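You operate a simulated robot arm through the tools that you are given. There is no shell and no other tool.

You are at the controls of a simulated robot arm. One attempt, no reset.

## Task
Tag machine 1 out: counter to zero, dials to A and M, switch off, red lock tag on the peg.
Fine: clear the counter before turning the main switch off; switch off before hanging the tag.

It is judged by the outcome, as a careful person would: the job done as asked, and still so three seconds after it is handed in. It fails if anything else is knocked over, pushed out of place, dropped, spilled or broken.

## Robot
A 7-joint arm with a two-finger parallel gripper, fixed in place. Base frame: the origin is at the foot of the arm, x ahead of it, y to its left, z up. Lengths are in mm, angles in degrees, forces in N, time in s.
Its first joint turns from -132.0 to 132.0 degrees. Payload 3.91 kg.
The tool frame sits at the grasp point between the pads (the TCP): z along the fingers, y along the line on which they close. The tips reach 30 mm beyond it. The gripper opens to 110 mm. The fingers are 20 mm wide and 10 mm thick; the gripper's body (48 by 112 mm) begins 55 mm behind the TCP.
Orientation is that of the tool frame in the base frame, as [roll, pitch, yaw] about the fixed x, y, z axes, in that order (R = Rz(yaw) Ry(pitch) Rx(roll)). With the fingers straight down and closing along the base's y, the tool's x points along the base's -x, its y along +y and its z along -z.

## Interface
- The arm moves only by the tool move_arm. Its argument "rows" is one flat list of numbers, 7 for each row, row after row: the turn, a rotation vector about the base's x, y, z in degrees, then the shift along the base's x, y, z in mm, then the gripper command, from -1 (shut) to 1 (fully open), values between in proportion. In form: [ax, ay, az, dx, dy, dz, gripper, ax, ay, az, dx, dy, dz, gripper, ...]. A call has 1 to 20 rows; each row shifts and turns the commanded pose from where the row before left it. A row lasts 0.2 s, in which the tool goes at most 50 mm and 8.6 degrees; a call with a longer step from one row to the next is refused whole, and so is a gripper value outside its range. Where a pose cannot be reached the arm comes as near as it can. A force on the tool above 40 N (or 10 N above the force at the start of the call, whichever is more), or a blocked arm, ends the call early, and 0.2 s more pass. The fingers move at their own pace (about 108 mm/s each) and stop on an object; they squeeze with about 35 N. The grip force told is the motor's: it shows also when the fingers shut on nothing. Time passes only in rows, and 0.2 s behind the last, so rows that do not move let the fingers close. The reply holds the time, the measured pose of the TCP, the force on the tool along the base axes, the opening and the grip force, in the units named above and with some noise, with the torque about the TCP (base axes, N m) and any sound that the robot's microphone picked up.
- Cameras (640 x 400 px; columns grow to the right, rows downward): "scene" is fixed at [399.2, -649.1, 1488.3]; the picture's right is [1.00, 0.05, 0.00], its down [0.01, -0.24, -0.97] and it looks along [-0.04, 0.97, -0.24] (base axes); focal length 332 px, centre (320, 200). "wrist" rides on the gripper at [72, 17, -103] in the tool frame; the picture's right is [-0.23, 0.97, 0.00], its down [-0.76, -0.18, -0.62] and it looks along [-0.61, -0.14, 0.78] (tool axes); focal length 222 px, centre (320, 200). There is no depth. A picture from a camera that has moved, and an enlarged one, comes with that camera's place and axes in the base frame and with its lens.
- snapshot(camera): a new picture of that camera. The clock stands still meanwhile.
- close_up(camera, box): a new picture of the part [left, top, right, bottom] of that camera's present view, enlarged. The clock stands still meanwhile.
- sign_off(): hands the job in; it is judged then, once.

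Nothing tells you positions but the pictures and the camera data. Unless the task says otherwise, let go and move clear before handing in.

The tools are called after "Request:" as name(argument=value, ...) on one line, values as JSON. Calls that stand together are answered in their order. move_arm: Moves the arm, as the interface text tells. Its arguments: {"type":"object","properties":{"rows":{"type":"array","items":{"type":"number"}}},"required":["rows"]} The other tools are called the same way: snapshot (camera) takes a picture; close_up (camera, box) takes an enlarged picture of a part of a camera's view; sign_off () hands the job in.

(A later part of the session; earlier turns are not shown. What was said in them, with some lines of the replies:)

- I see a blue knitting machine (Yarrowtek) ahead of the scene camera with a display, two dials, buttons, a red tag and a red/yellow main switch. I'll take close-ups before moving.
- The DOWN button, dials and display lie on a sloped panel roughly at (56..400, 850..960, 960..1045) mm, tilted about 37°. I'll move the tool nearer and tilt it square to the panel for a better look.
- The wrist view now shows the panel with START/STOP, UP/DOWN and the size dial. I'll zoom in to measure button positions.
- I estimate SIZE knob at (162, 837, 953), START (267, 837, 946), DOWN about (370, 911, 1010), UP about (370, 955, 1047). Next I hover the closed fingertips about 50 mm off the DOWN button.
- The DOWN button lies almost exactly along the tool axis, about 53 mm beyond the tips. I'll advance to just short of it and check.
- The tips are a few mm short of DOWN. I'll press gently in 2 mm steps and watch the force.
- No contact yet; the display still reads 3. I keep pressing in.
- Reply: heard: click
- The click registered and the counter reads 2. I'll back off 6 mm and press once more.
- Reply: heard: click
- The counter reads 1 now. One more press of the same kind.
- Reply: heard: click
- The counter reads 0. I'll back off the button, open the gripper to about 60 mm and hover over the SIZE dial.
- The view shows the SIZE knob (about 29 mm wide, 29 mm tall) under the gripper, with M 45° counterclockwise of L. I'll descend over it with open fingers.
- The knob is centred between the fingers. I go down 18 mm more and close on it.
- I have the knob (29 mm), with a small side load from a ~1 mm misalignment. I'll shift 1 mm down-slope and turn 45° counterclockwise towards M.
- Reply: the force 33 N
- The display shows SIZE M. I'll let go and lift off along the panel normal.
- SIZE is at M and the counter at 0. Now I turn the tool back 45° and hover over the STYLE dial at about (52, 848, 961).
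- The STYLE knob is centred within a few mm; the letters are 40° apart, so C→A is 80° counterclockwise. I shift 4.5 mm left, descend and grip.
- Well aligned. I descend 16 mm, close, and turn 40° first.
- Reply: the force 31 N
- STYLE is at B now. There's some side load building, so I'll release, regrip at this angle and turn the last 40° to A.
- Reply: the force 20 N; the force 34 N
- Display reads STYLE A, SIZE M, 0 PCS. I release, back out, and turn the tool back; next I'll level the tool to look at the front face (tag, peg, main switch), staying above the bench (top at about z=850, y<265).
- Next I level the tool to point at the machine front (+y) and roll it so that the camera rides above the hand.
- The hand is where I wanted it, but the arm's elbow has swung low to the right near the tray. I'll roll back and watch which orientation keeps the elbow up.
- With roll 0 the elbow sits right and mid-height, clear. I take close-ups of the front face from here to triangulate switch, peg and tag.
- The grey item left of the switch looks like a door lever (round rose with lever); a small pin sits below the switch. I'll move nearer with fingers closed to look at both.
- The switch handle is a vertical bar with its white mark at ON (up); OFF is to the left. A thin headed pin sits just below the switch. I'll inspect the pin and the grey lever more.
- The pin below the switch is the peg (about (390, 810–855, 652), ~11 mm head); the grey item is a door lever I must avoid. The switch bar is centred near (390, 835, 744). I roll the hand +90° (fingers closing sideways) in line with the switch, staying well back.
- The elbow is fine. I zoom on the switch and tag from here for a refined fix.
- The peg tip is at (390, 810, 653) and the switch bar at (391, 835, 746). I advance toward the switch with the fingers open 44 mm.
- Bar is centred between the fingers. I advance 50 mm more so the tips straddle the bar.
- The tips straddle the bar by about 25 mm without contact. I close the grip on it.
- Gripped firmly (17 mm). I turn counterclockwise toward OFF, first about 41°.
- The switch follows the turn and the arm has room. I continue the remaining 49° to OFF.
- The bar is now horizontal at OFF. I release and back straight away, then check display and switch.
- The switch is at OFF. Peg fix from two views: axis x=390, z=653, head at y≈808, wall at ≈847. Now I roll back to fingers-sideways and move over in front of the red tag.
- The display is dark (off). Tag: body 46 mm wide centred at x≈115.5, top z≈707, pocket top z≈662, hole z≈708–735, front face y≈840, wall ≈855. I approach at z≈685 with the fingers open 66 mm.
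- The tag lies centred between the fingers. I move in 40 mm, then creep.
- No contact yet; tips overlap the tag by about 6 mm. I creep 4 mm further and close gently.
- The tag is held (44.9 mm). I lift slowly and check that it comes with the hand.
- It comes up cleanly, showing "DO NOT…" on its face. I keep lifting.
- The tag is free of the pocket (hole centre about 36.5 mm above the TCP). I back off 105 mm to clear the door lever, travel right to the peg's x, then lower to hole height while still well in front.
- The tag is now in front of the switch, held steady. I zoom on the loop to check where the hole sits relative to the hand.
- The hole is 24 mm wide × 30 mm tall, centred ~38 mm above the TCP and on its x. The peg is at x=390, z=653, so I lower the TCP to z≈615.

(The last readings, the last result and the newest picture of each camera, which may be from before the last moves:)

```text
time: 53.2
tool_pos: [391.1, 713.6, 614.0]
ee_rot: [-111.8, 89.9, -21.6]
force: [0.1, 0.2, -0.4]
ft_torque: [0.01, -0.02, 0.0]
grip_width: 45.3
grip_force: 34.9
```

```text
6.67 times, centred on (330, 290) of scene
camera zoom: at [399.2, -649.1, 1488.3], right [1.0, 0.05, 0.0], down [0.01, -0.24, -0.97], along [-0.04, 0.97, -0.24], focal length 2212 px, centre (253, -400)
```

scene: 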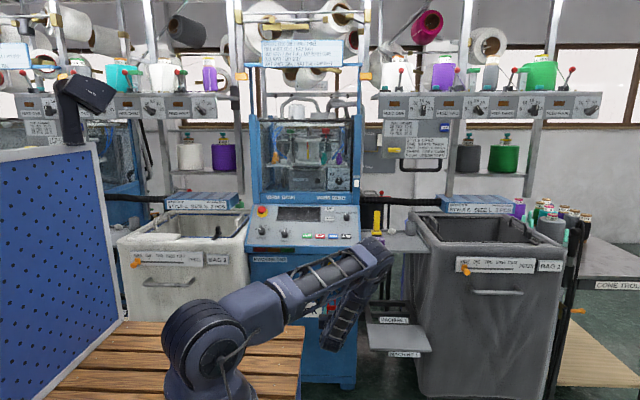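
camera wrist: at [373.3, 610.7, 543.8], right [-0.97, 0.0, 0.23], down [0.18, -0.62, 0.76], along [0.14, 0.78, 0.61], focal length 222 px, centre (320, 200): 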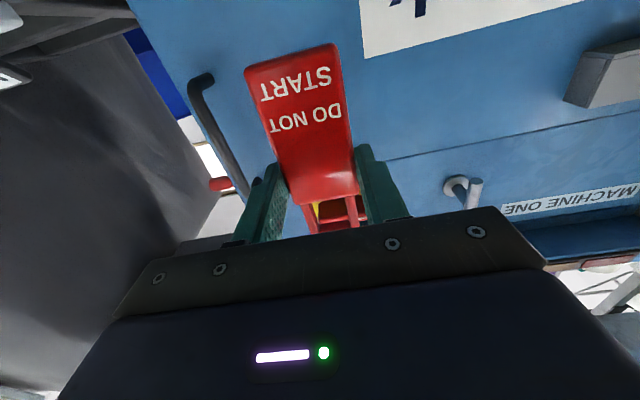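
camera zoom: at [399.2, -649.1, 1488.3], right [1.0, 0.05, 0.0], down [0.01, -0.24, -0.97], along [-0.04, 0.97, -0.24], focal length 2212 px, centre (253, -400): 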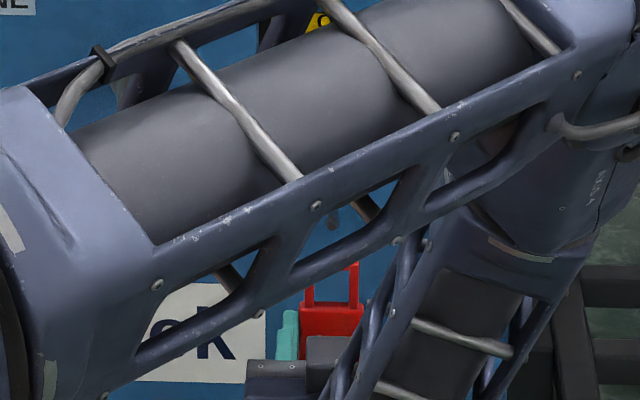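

The scene camera sees both loop and peg. I raise 2 mm and advance until the loop is just short of the peg head, then compare.

Request:
move_arm(rows=[0, 0, 0, 0, 20, 2, -1, 0, 0, 0, 0, 20, 0, -1, 0, 0, 0, 0, 18, 0, -1])

Request:
close_up(camera="wrist", box=[260, 160, 400, 245])

Request:
close_up(camera="scene", box=[310, 270, 358, 306])

Request:
snapshot(camera="wrist")

```text
time: 54.0
tool_pos: [390.1, 771.5, 618.5]
ee_rot: [-66.9, 90.0, 23.1]
force: [-0.3, 0.2, -0.4]
ft_torque: [0.02, 0.02, 0.0]
grip_width: 44.6
grip_force: 35.3
```

```text
4.57 times, centred on (330, 202) of wrist
camera zoom: at [373.2, 668.3, 546.2], right [-0.97, 0.0, 0.23], down [0.18, -0.62, 0.76], along [0.14, 0.78, 0.61], focal length 1015 px, centre (274, 189)
```

zoom: 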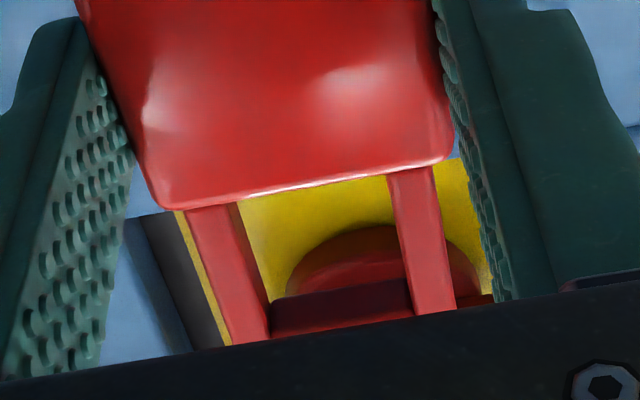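

```text
11.11 times, centred on (334, 288) of scene
camera zoom: at [399.2, -649.1, 1488.3], right [1.0, 0.05, 0.0], down [0.01, -0.24, -0.97], along [-0.04, 0.97, -0.24], focal length 3687 px, centre (164, -778)
```

zoom: 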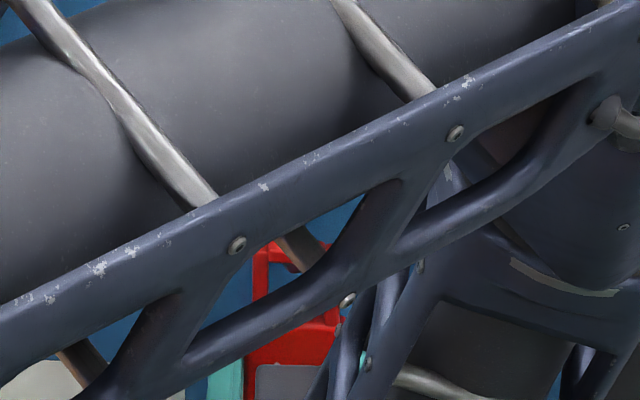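

```text
taken
camera wrist: at [373.2, 668.3, 546.2], right [-0.97, 0.0, 0.23], down [0.18, -0.62, 0.76], along [0.14, 0.78, 0.61], focal length 222 px, centre (320, 200)
```

wrist: 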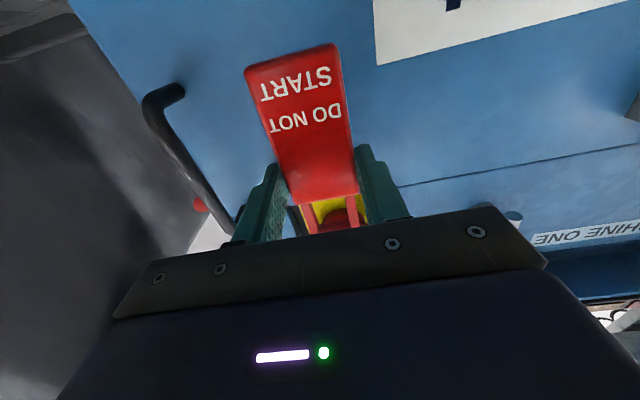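

Peg is hidden behind the tag body for now. I advance in small steps watching the force; the head should appear in the hole.

Request:
move_arm(rows=[0, 0, 0, 0, 5, 0, -1, 0, 0, 0, 0, 4, 0, -1, 0, 0, 0, 0, 3, 0, -1, 0, 0, 0, 0, 3, 0, -1])

Request:
close_up(camera="wrist", box=[260, 160, 400, 245])

Request:
close_up(camera="scene", box=[310, 270, 358, 306])

```text
time: 55.0
tool_pos: [389.7, 786.4, 617.1]
ee_rot: [135.0, 89.9, -135.0]
force: [0.4, 0.6, -1.2]
ft_torque: [0.01, -0.01, -0.01]
grip_width: 44.5
grip_force: 34.9
```

```text
4.57 times, centred on (330, 202) of wrist
camera zoom: at [372.8, 683.8, 546.3], right [-0.97, 0.0, 0.23], down [0.18, -0.62, 0.76], along [0.14, 0.78, 0.61], focal length 1015 px, centre (274, 189)
```

zoom: 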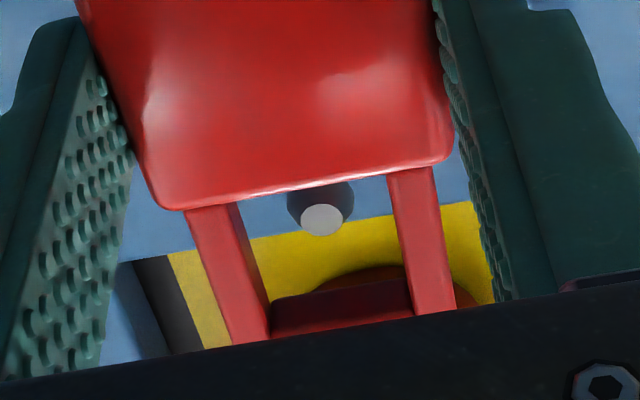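

```text
11.11 times, centred on (334, 288) of scene
camera zoom: at [399.2, -649.1, 1488.3], right [1.0, 0.05, 0.0], down [0.01, -0.24, -0.97], along [-0.04, 0.97, -0.24], focal length 3687 px, centre (164, -778)
```

zoom: 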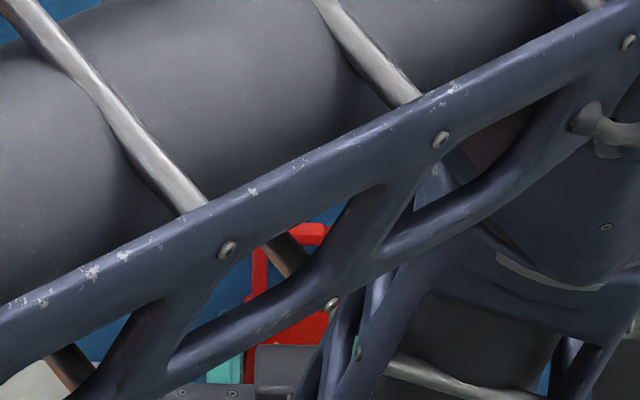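

The peg head now shows right in the hole, centred sideways. I continue pushing the loop over the peg in small steps.

Request:
move_arm(rows=[0, 0, 0, 0, 4, 0, -1, 0, 0, 0, 0, 4, 0, -1, 0, 0, 0, 0, 4, 0, -1, 0, 0, 0, 0, 4, 0, -1])

Request:
close_up(camera="wrist", box=[260, 160, 400, 245])

```text
time: 56.0
tool_pos: [390.5, 803.6, 618.0]
ee_rot: [110.3, 89.9, -159.6]
force: [-0.7, -0.4, 0.0]
ft_torque: [-0.05, -0.02, 0.02]
grip_width: 44.9
grip_force: 34.6
```

```text
4.57 times, centred on (330, 202) of wrist
camera zoom: at [373.0, 699.5, 546.3], right [-0.97, 0.0, 0.23], down [0.18, -0.62, 0.76], along [0.14, 0.78, 0.61], focal length 1015 px, centre (274, 189)
```

zoom: 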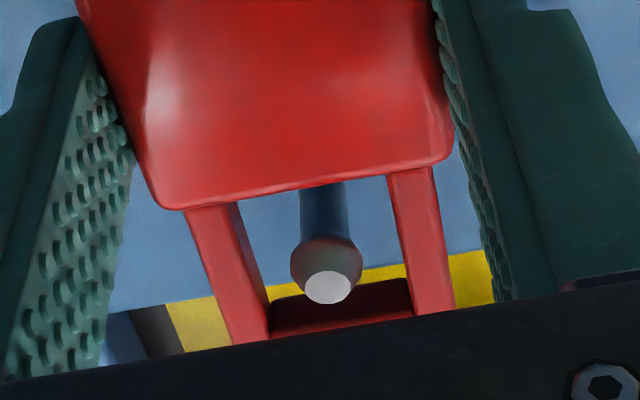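

The head is through the hole. Another 11 mm in, then I'll lower the tag onto the peg.

Request:
move_arm(rows=[0, 0, 0, 0, 4, 0, -1, 0, 0, 0, 0, 4, 0, -1, 0, 0, 0, 0, 3, 0, -1])

Request:
close_up(camera="wrist", box=[260, 160, 400, 245])

Request:
move_arm(rows=[0, 0, 0, 0, 0, -3, -1, 0, 0, 0, 0, 0, -3, -1, 0, 0, 0, 0, 0, -2, -1])

Request:
close_up(camera="wrist", box=[260, 160, 400, 245])

```text
time: 56.8
tool_pos: [391.3, 813.7, 617.7]
ee_rot: [92.4, 89.9, -177.6]
force: [0.7, -0.3, -0.7]
ft_torque: [-0.03, -0.03, 0.0]
grip_width: 44.7
grip_force: 35.2
```

```text
4.57 times, centred on (330, 202) of wrist
camera zoom: at [373.0, 710.6, 546.4], right [-0.97, 0.0, 0.23], down [0.18, -0.62, 0.76], along [0.14, 0.78, 0.61], focal length 1015 px, centre (274, 189)
```

zoom: 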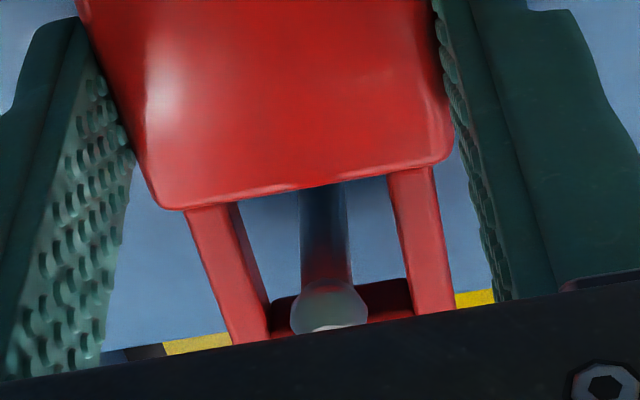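

```text
time: 57.6
tool_pos: [389.5, 813.5, 610.0]
ee_rot: [-70.4, 90.0, 19.6]
force: [-0.1, 0.4, 0.0]
ft_torque: [-0.01, -0.01, -0.04]
grip_width: 44.8
grip_force: 35.4
```

```text
4.57 times, centred on (330, 202) of wrist
camera zoom: at [372.9, 710.5, 538.3], right [-0.97, 0.0, 0.23], down [0.18, -0.62, 0.76], along [0.14, 0.78, 0.61], focal length 1015 px, centre (274, 189)
```

zoom: 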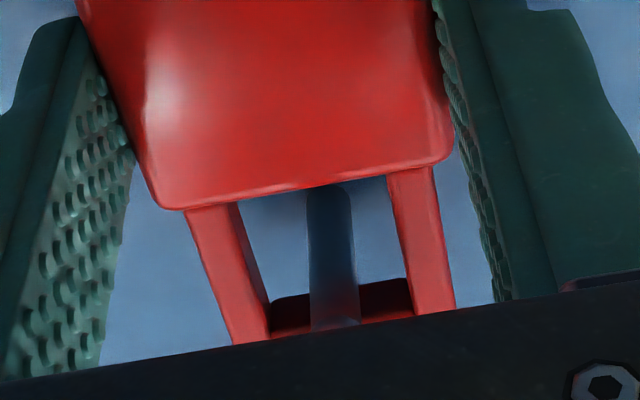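

No contact yet. I lower in 1.5 mm steps until the loop rests on the peg.

Request:
move_arm(rows=[0, 0, 0, 0, 0, -1.5, -1, 0, 0, 0, 0, 0, -1.5, -1])

Request:
move_arm(rows=[0, 0, 0, 0, 0, -1, -1, 0, 0, 0, 0, 0, -1, -1])

Request:
close_up(camera="wrist", box=[260, 160, 400, 245])

```text
time: 58.2
tool_pos: [390.6, 814.1, 607.1]
ee_rot: [59.4, 90.0, 149.6]
force: [0.0, -0.4, 0.4]
ft_torque: [-0.03, -0.03, 0.01]
grip_width: 44.6
grip_force: 35.2
```

```text
time: 58.8
tool_pos: [389.9, 815.9, 605.6]
ee_rot: [-7.6, 90.0, 82.4]
force: [-1.2, -2.1, 12.8]
ft_torque: [0.29, -0.07, 0.04]
grip_width: 44.7
grip_force: 35.3
```

```text
4.57 times, centred on (330, 202) of wrist
camera zoom: at [373.2, 711.3, 534.7], right [-0.97, 0.0, 0.23], down [0.18, -0.62, 0.76], along [0.14, 0.78, 0.61], focal length 1015 px, centre (274, 189)
```

zoom: 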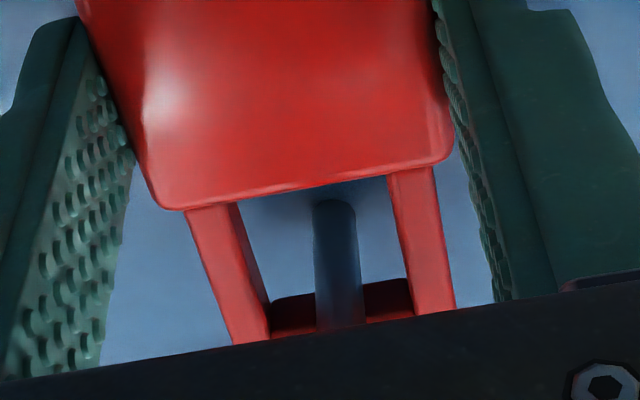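

The loop rests on the peg (about 13 N). I ease up slightly and open the fingers.

Request:
move_arm(rows=[0, 0, 0, 0, 0, 0.7, -1, 0, 0, 0, 0, 0, 0, -0.1, 0, 0, 0, 0, 0, 0, 0.15, 0, 0, 0, 0, 0, 0, 0.2, 0, 0, 0, 0, 0, 0, 0.2])

Request:
snapshot(camera="wrist")

Request:
close_up(camera="wrist", box=[220, 80, 420, 245])

```text
time: 60.0
tool_pos: [390.5, 813.0, 605.6]
ee_rot: [-74.6, 90.0, 15.6]
force: [0.0, 0.8, 0.7]
ft_torque: [0.02, -0.04, 0.0]
grip_width: 66.2
grip_force: 0.0
```

```text
taken
camera wrist: at [373.1, 710.5, 533.9], right [-0.97, 0.0, 0.23], down [0.18, -0.62, 0.76], along [0.14, 0.78, 0.61], focal length 222 px, centre (320, 200)
```

wrist: 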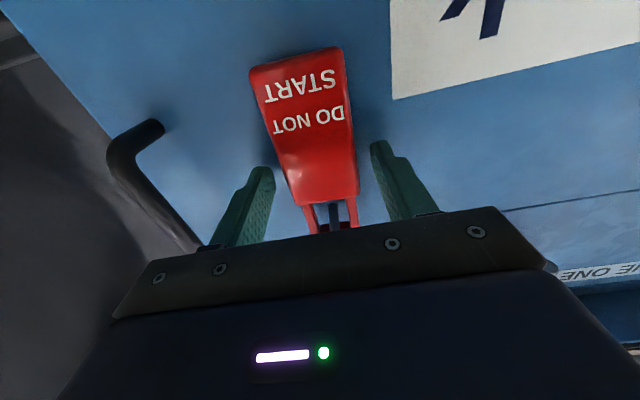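

```text
2.42 times, centred on (320, 162) of wrist
camera zoom: at [373.1, 710.5, 533.9], right [-0.97, 0.0, 0.23], down [0.18, -0.62, 0.76], along [0.14, 0.78, 0.61], focal length 538 px, centre (320, 291)
```

zoom: 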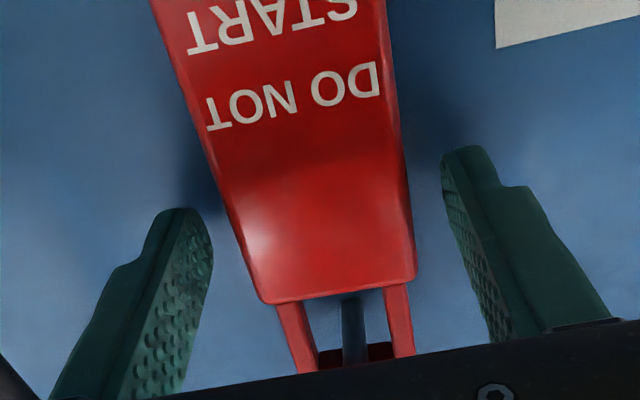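

The tag hangs on the peg. I back the hand straight out.

Request:
move_arm(rows=[0, 0, 0, 0, -10, 0, 0.2, 0, 0, 0, 0, -15, 0, 0.2, 0, 0, 0, 0, -25, 0, 0.2, 0, 0, 0, 0, -35, 0, 0.2, 0, 0, 0, 0, -40, 0, 0.2, 0, 0, 0, 0, -40, 0, 0.2])

Request:
snapshot(camera="wrist")

Request:
snapshot(camera="scene")

```text
time: 61.4
tool_pos: [390.8, 648.3, 606.1]
ee_rot: [-149.9, 89.9, -59.8]
force: [-0.5, -0.5, -0.2]
ft_torque: [0.0, -0.03, -0.03]
grip_width: 66.0
grip_force: 0.0
```

```text
taken
camera wrist: at [372.9, 545.5, 534.4], right [-0.97, 0.0, 0.23], down [0.18, -0.62, 0.76], along [0.14, 0.78, 0.61], focal length 222 px, centre (320, 200)
```

wrist: 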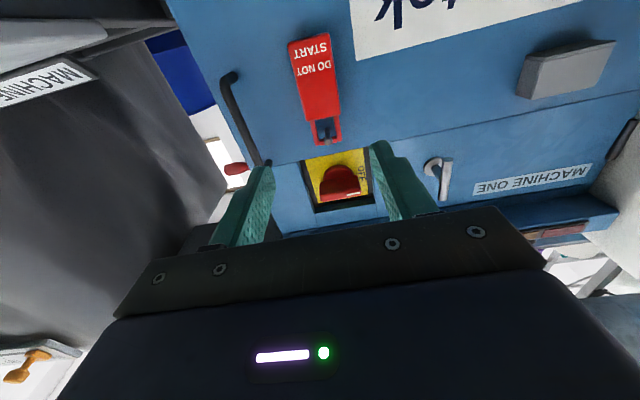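

```text
taken
```

scene: 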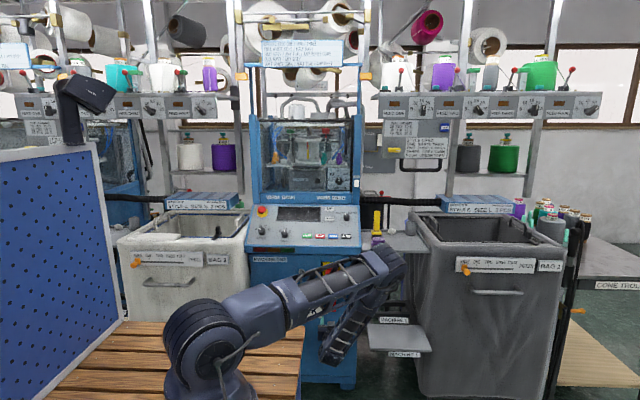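

The tag hangs on the peg under the OFF switch. I raise the arm away and verify with close-ups.

Request:
move_arm(rows=[0, 0, 0, -20, -10, 35, 0.2, 0, 0, 0, -20, -10, 35, 0.2, 0, 0, 0, -20, -10, 35, 0.2, 0, 0, 0, -20, -10, 35, 0.2, 0, 0, 0, -20, -5, 35, 0.2, 0, 0, 0, -20, -5, 35, 0.2, 0, 0, 0, -20, 0, 35, 0.2, 0, 0, 0, -20, 0, 35, 0.2, 0, 0, 0, -20, 0, 35, 0.2])

Request:
snapshot(camera="scene")

Request:
close_up(camera="scene", box=[240, 195, 370, 320])

Request:
snapshot(camera="wrist")

```text
time: 63.4
tool_pos: [211.1, 599.1, 920.3]
ee_rot: [126.8, 90.0, -143.2]
force: [0.5, 0.2, 0.0]
ft_torque: [-0.01, 0.02, -0.01]
grip_width: 66.0
grip_force: 0.1
```

```text
taken
```

scene: 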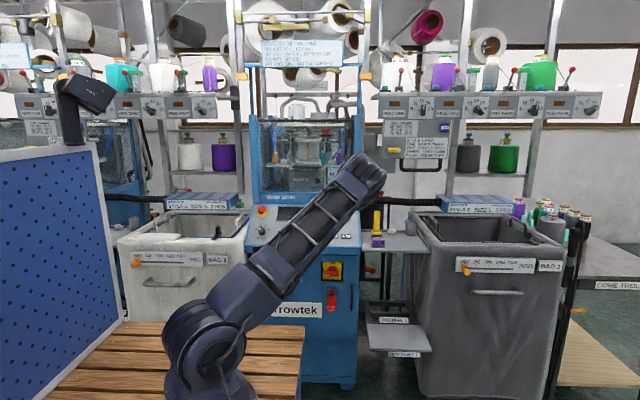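

```text
3.20 times, centred on (305, 258) of scene
camera zoom: at [399.2, -649.1, 1488.3], right [1.0, 0.05, 0.0], down [0.01, -0.24, -0.97], along [-0.04, 0.97, -0.24], focal length 1062 px, centre (368, 16)
```

zoom: 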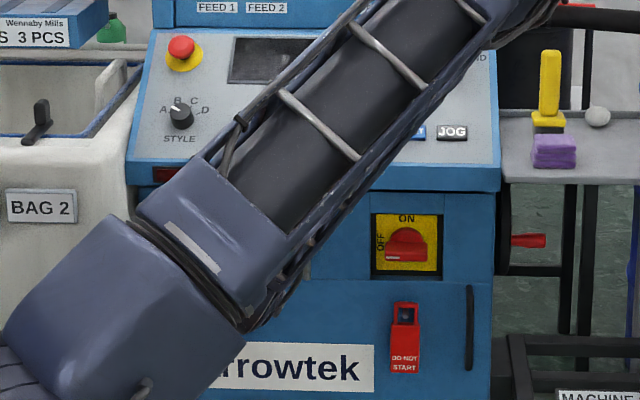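

```text
taken
camera wrist: at [193.1, 495.8, 849.4], right [-0.97, 0.0, 0.23], down [0.18, -0.62, 0.76], along [0.14, 0.78, 0.61], focal length 222 px, centre (320, 200)
```

wrist: 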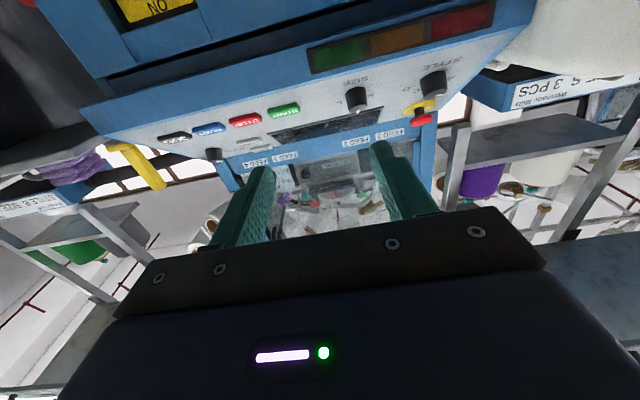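

STYLE points to A, the switch is OFF, the tag hangs on its peg. One last look at the tag, switch and SIZE dial.

Request:
close_up(camera="scene", box=[310, 255, 355, 315])

Request:
close_up(camera="wrist", box=[320, 50, 480, 150])

```text
6.67 times, centred on (332, 285) of scene
camera zoom: at [399.2, -649.1, 1488.3], right [1.0, 0.05, 0.0], down [0.01, -0.24, -0.97], along [-0.04, 0.97, -0.24], focal length 2212 px, centre (237, -367)
```

zoom: 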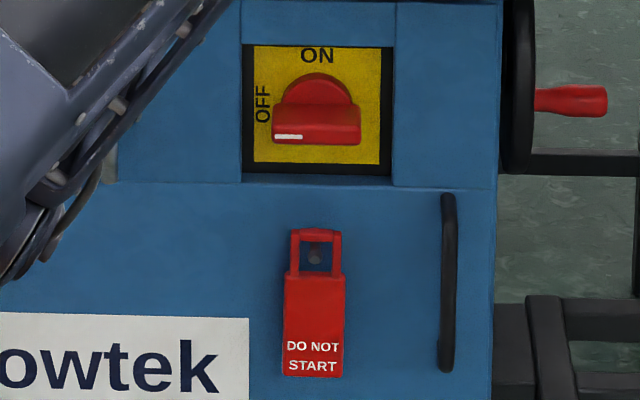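

```text
4.00 times, centred on (400, 100) of wrist
camera zoom: at [193.1, 495.8, 849.4], right [-0.97, 0.0, 0.23], down [0.18, -0.62, 0.76], along [0.14, 0.78, 0.61], focal length 888 px, centre (0, 600)
```

zoom: 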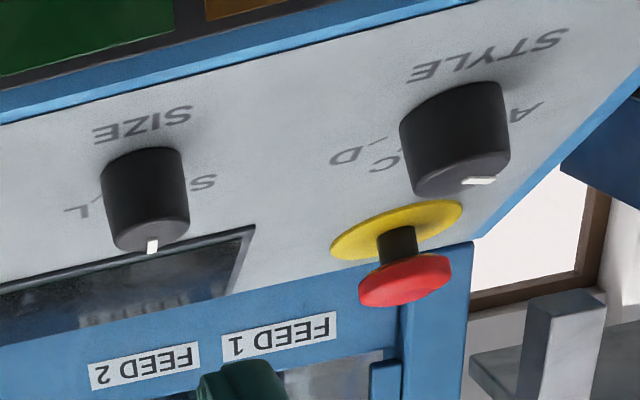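

Everything is as asked: counter cleared to 0 before the switch went off, STYLE at A, SIZE at M, main switch OFF, and the tag hanging on the peg with the arm clear. I hand the job in.

Request:
sign_off()

```text
The job is handed in.
```

Machine 1 is tagged out, and the job is handed in. I did not see anything else moved or knocked over.

- **Counter:** I pressed DOWN three times and the display read 0 pieces left. This was done before the main switch went off.
- **Dials:** STYLE is at A and SIZE is at M. The display confirmed both while it still had power, and the pointers still showed it in the last pictures.
- **Main switch:** it is at OFF and the display is dark. I turned it off before hanging the tag.
- **Tag:** the red "DO NOT START" tag hangs on the pin just below the main switch. I took that pin as the peg. The grey fitting to the left of the switch looked like a door lever, so I left it alone.

The gripper is open and the arm is clear of the machine.
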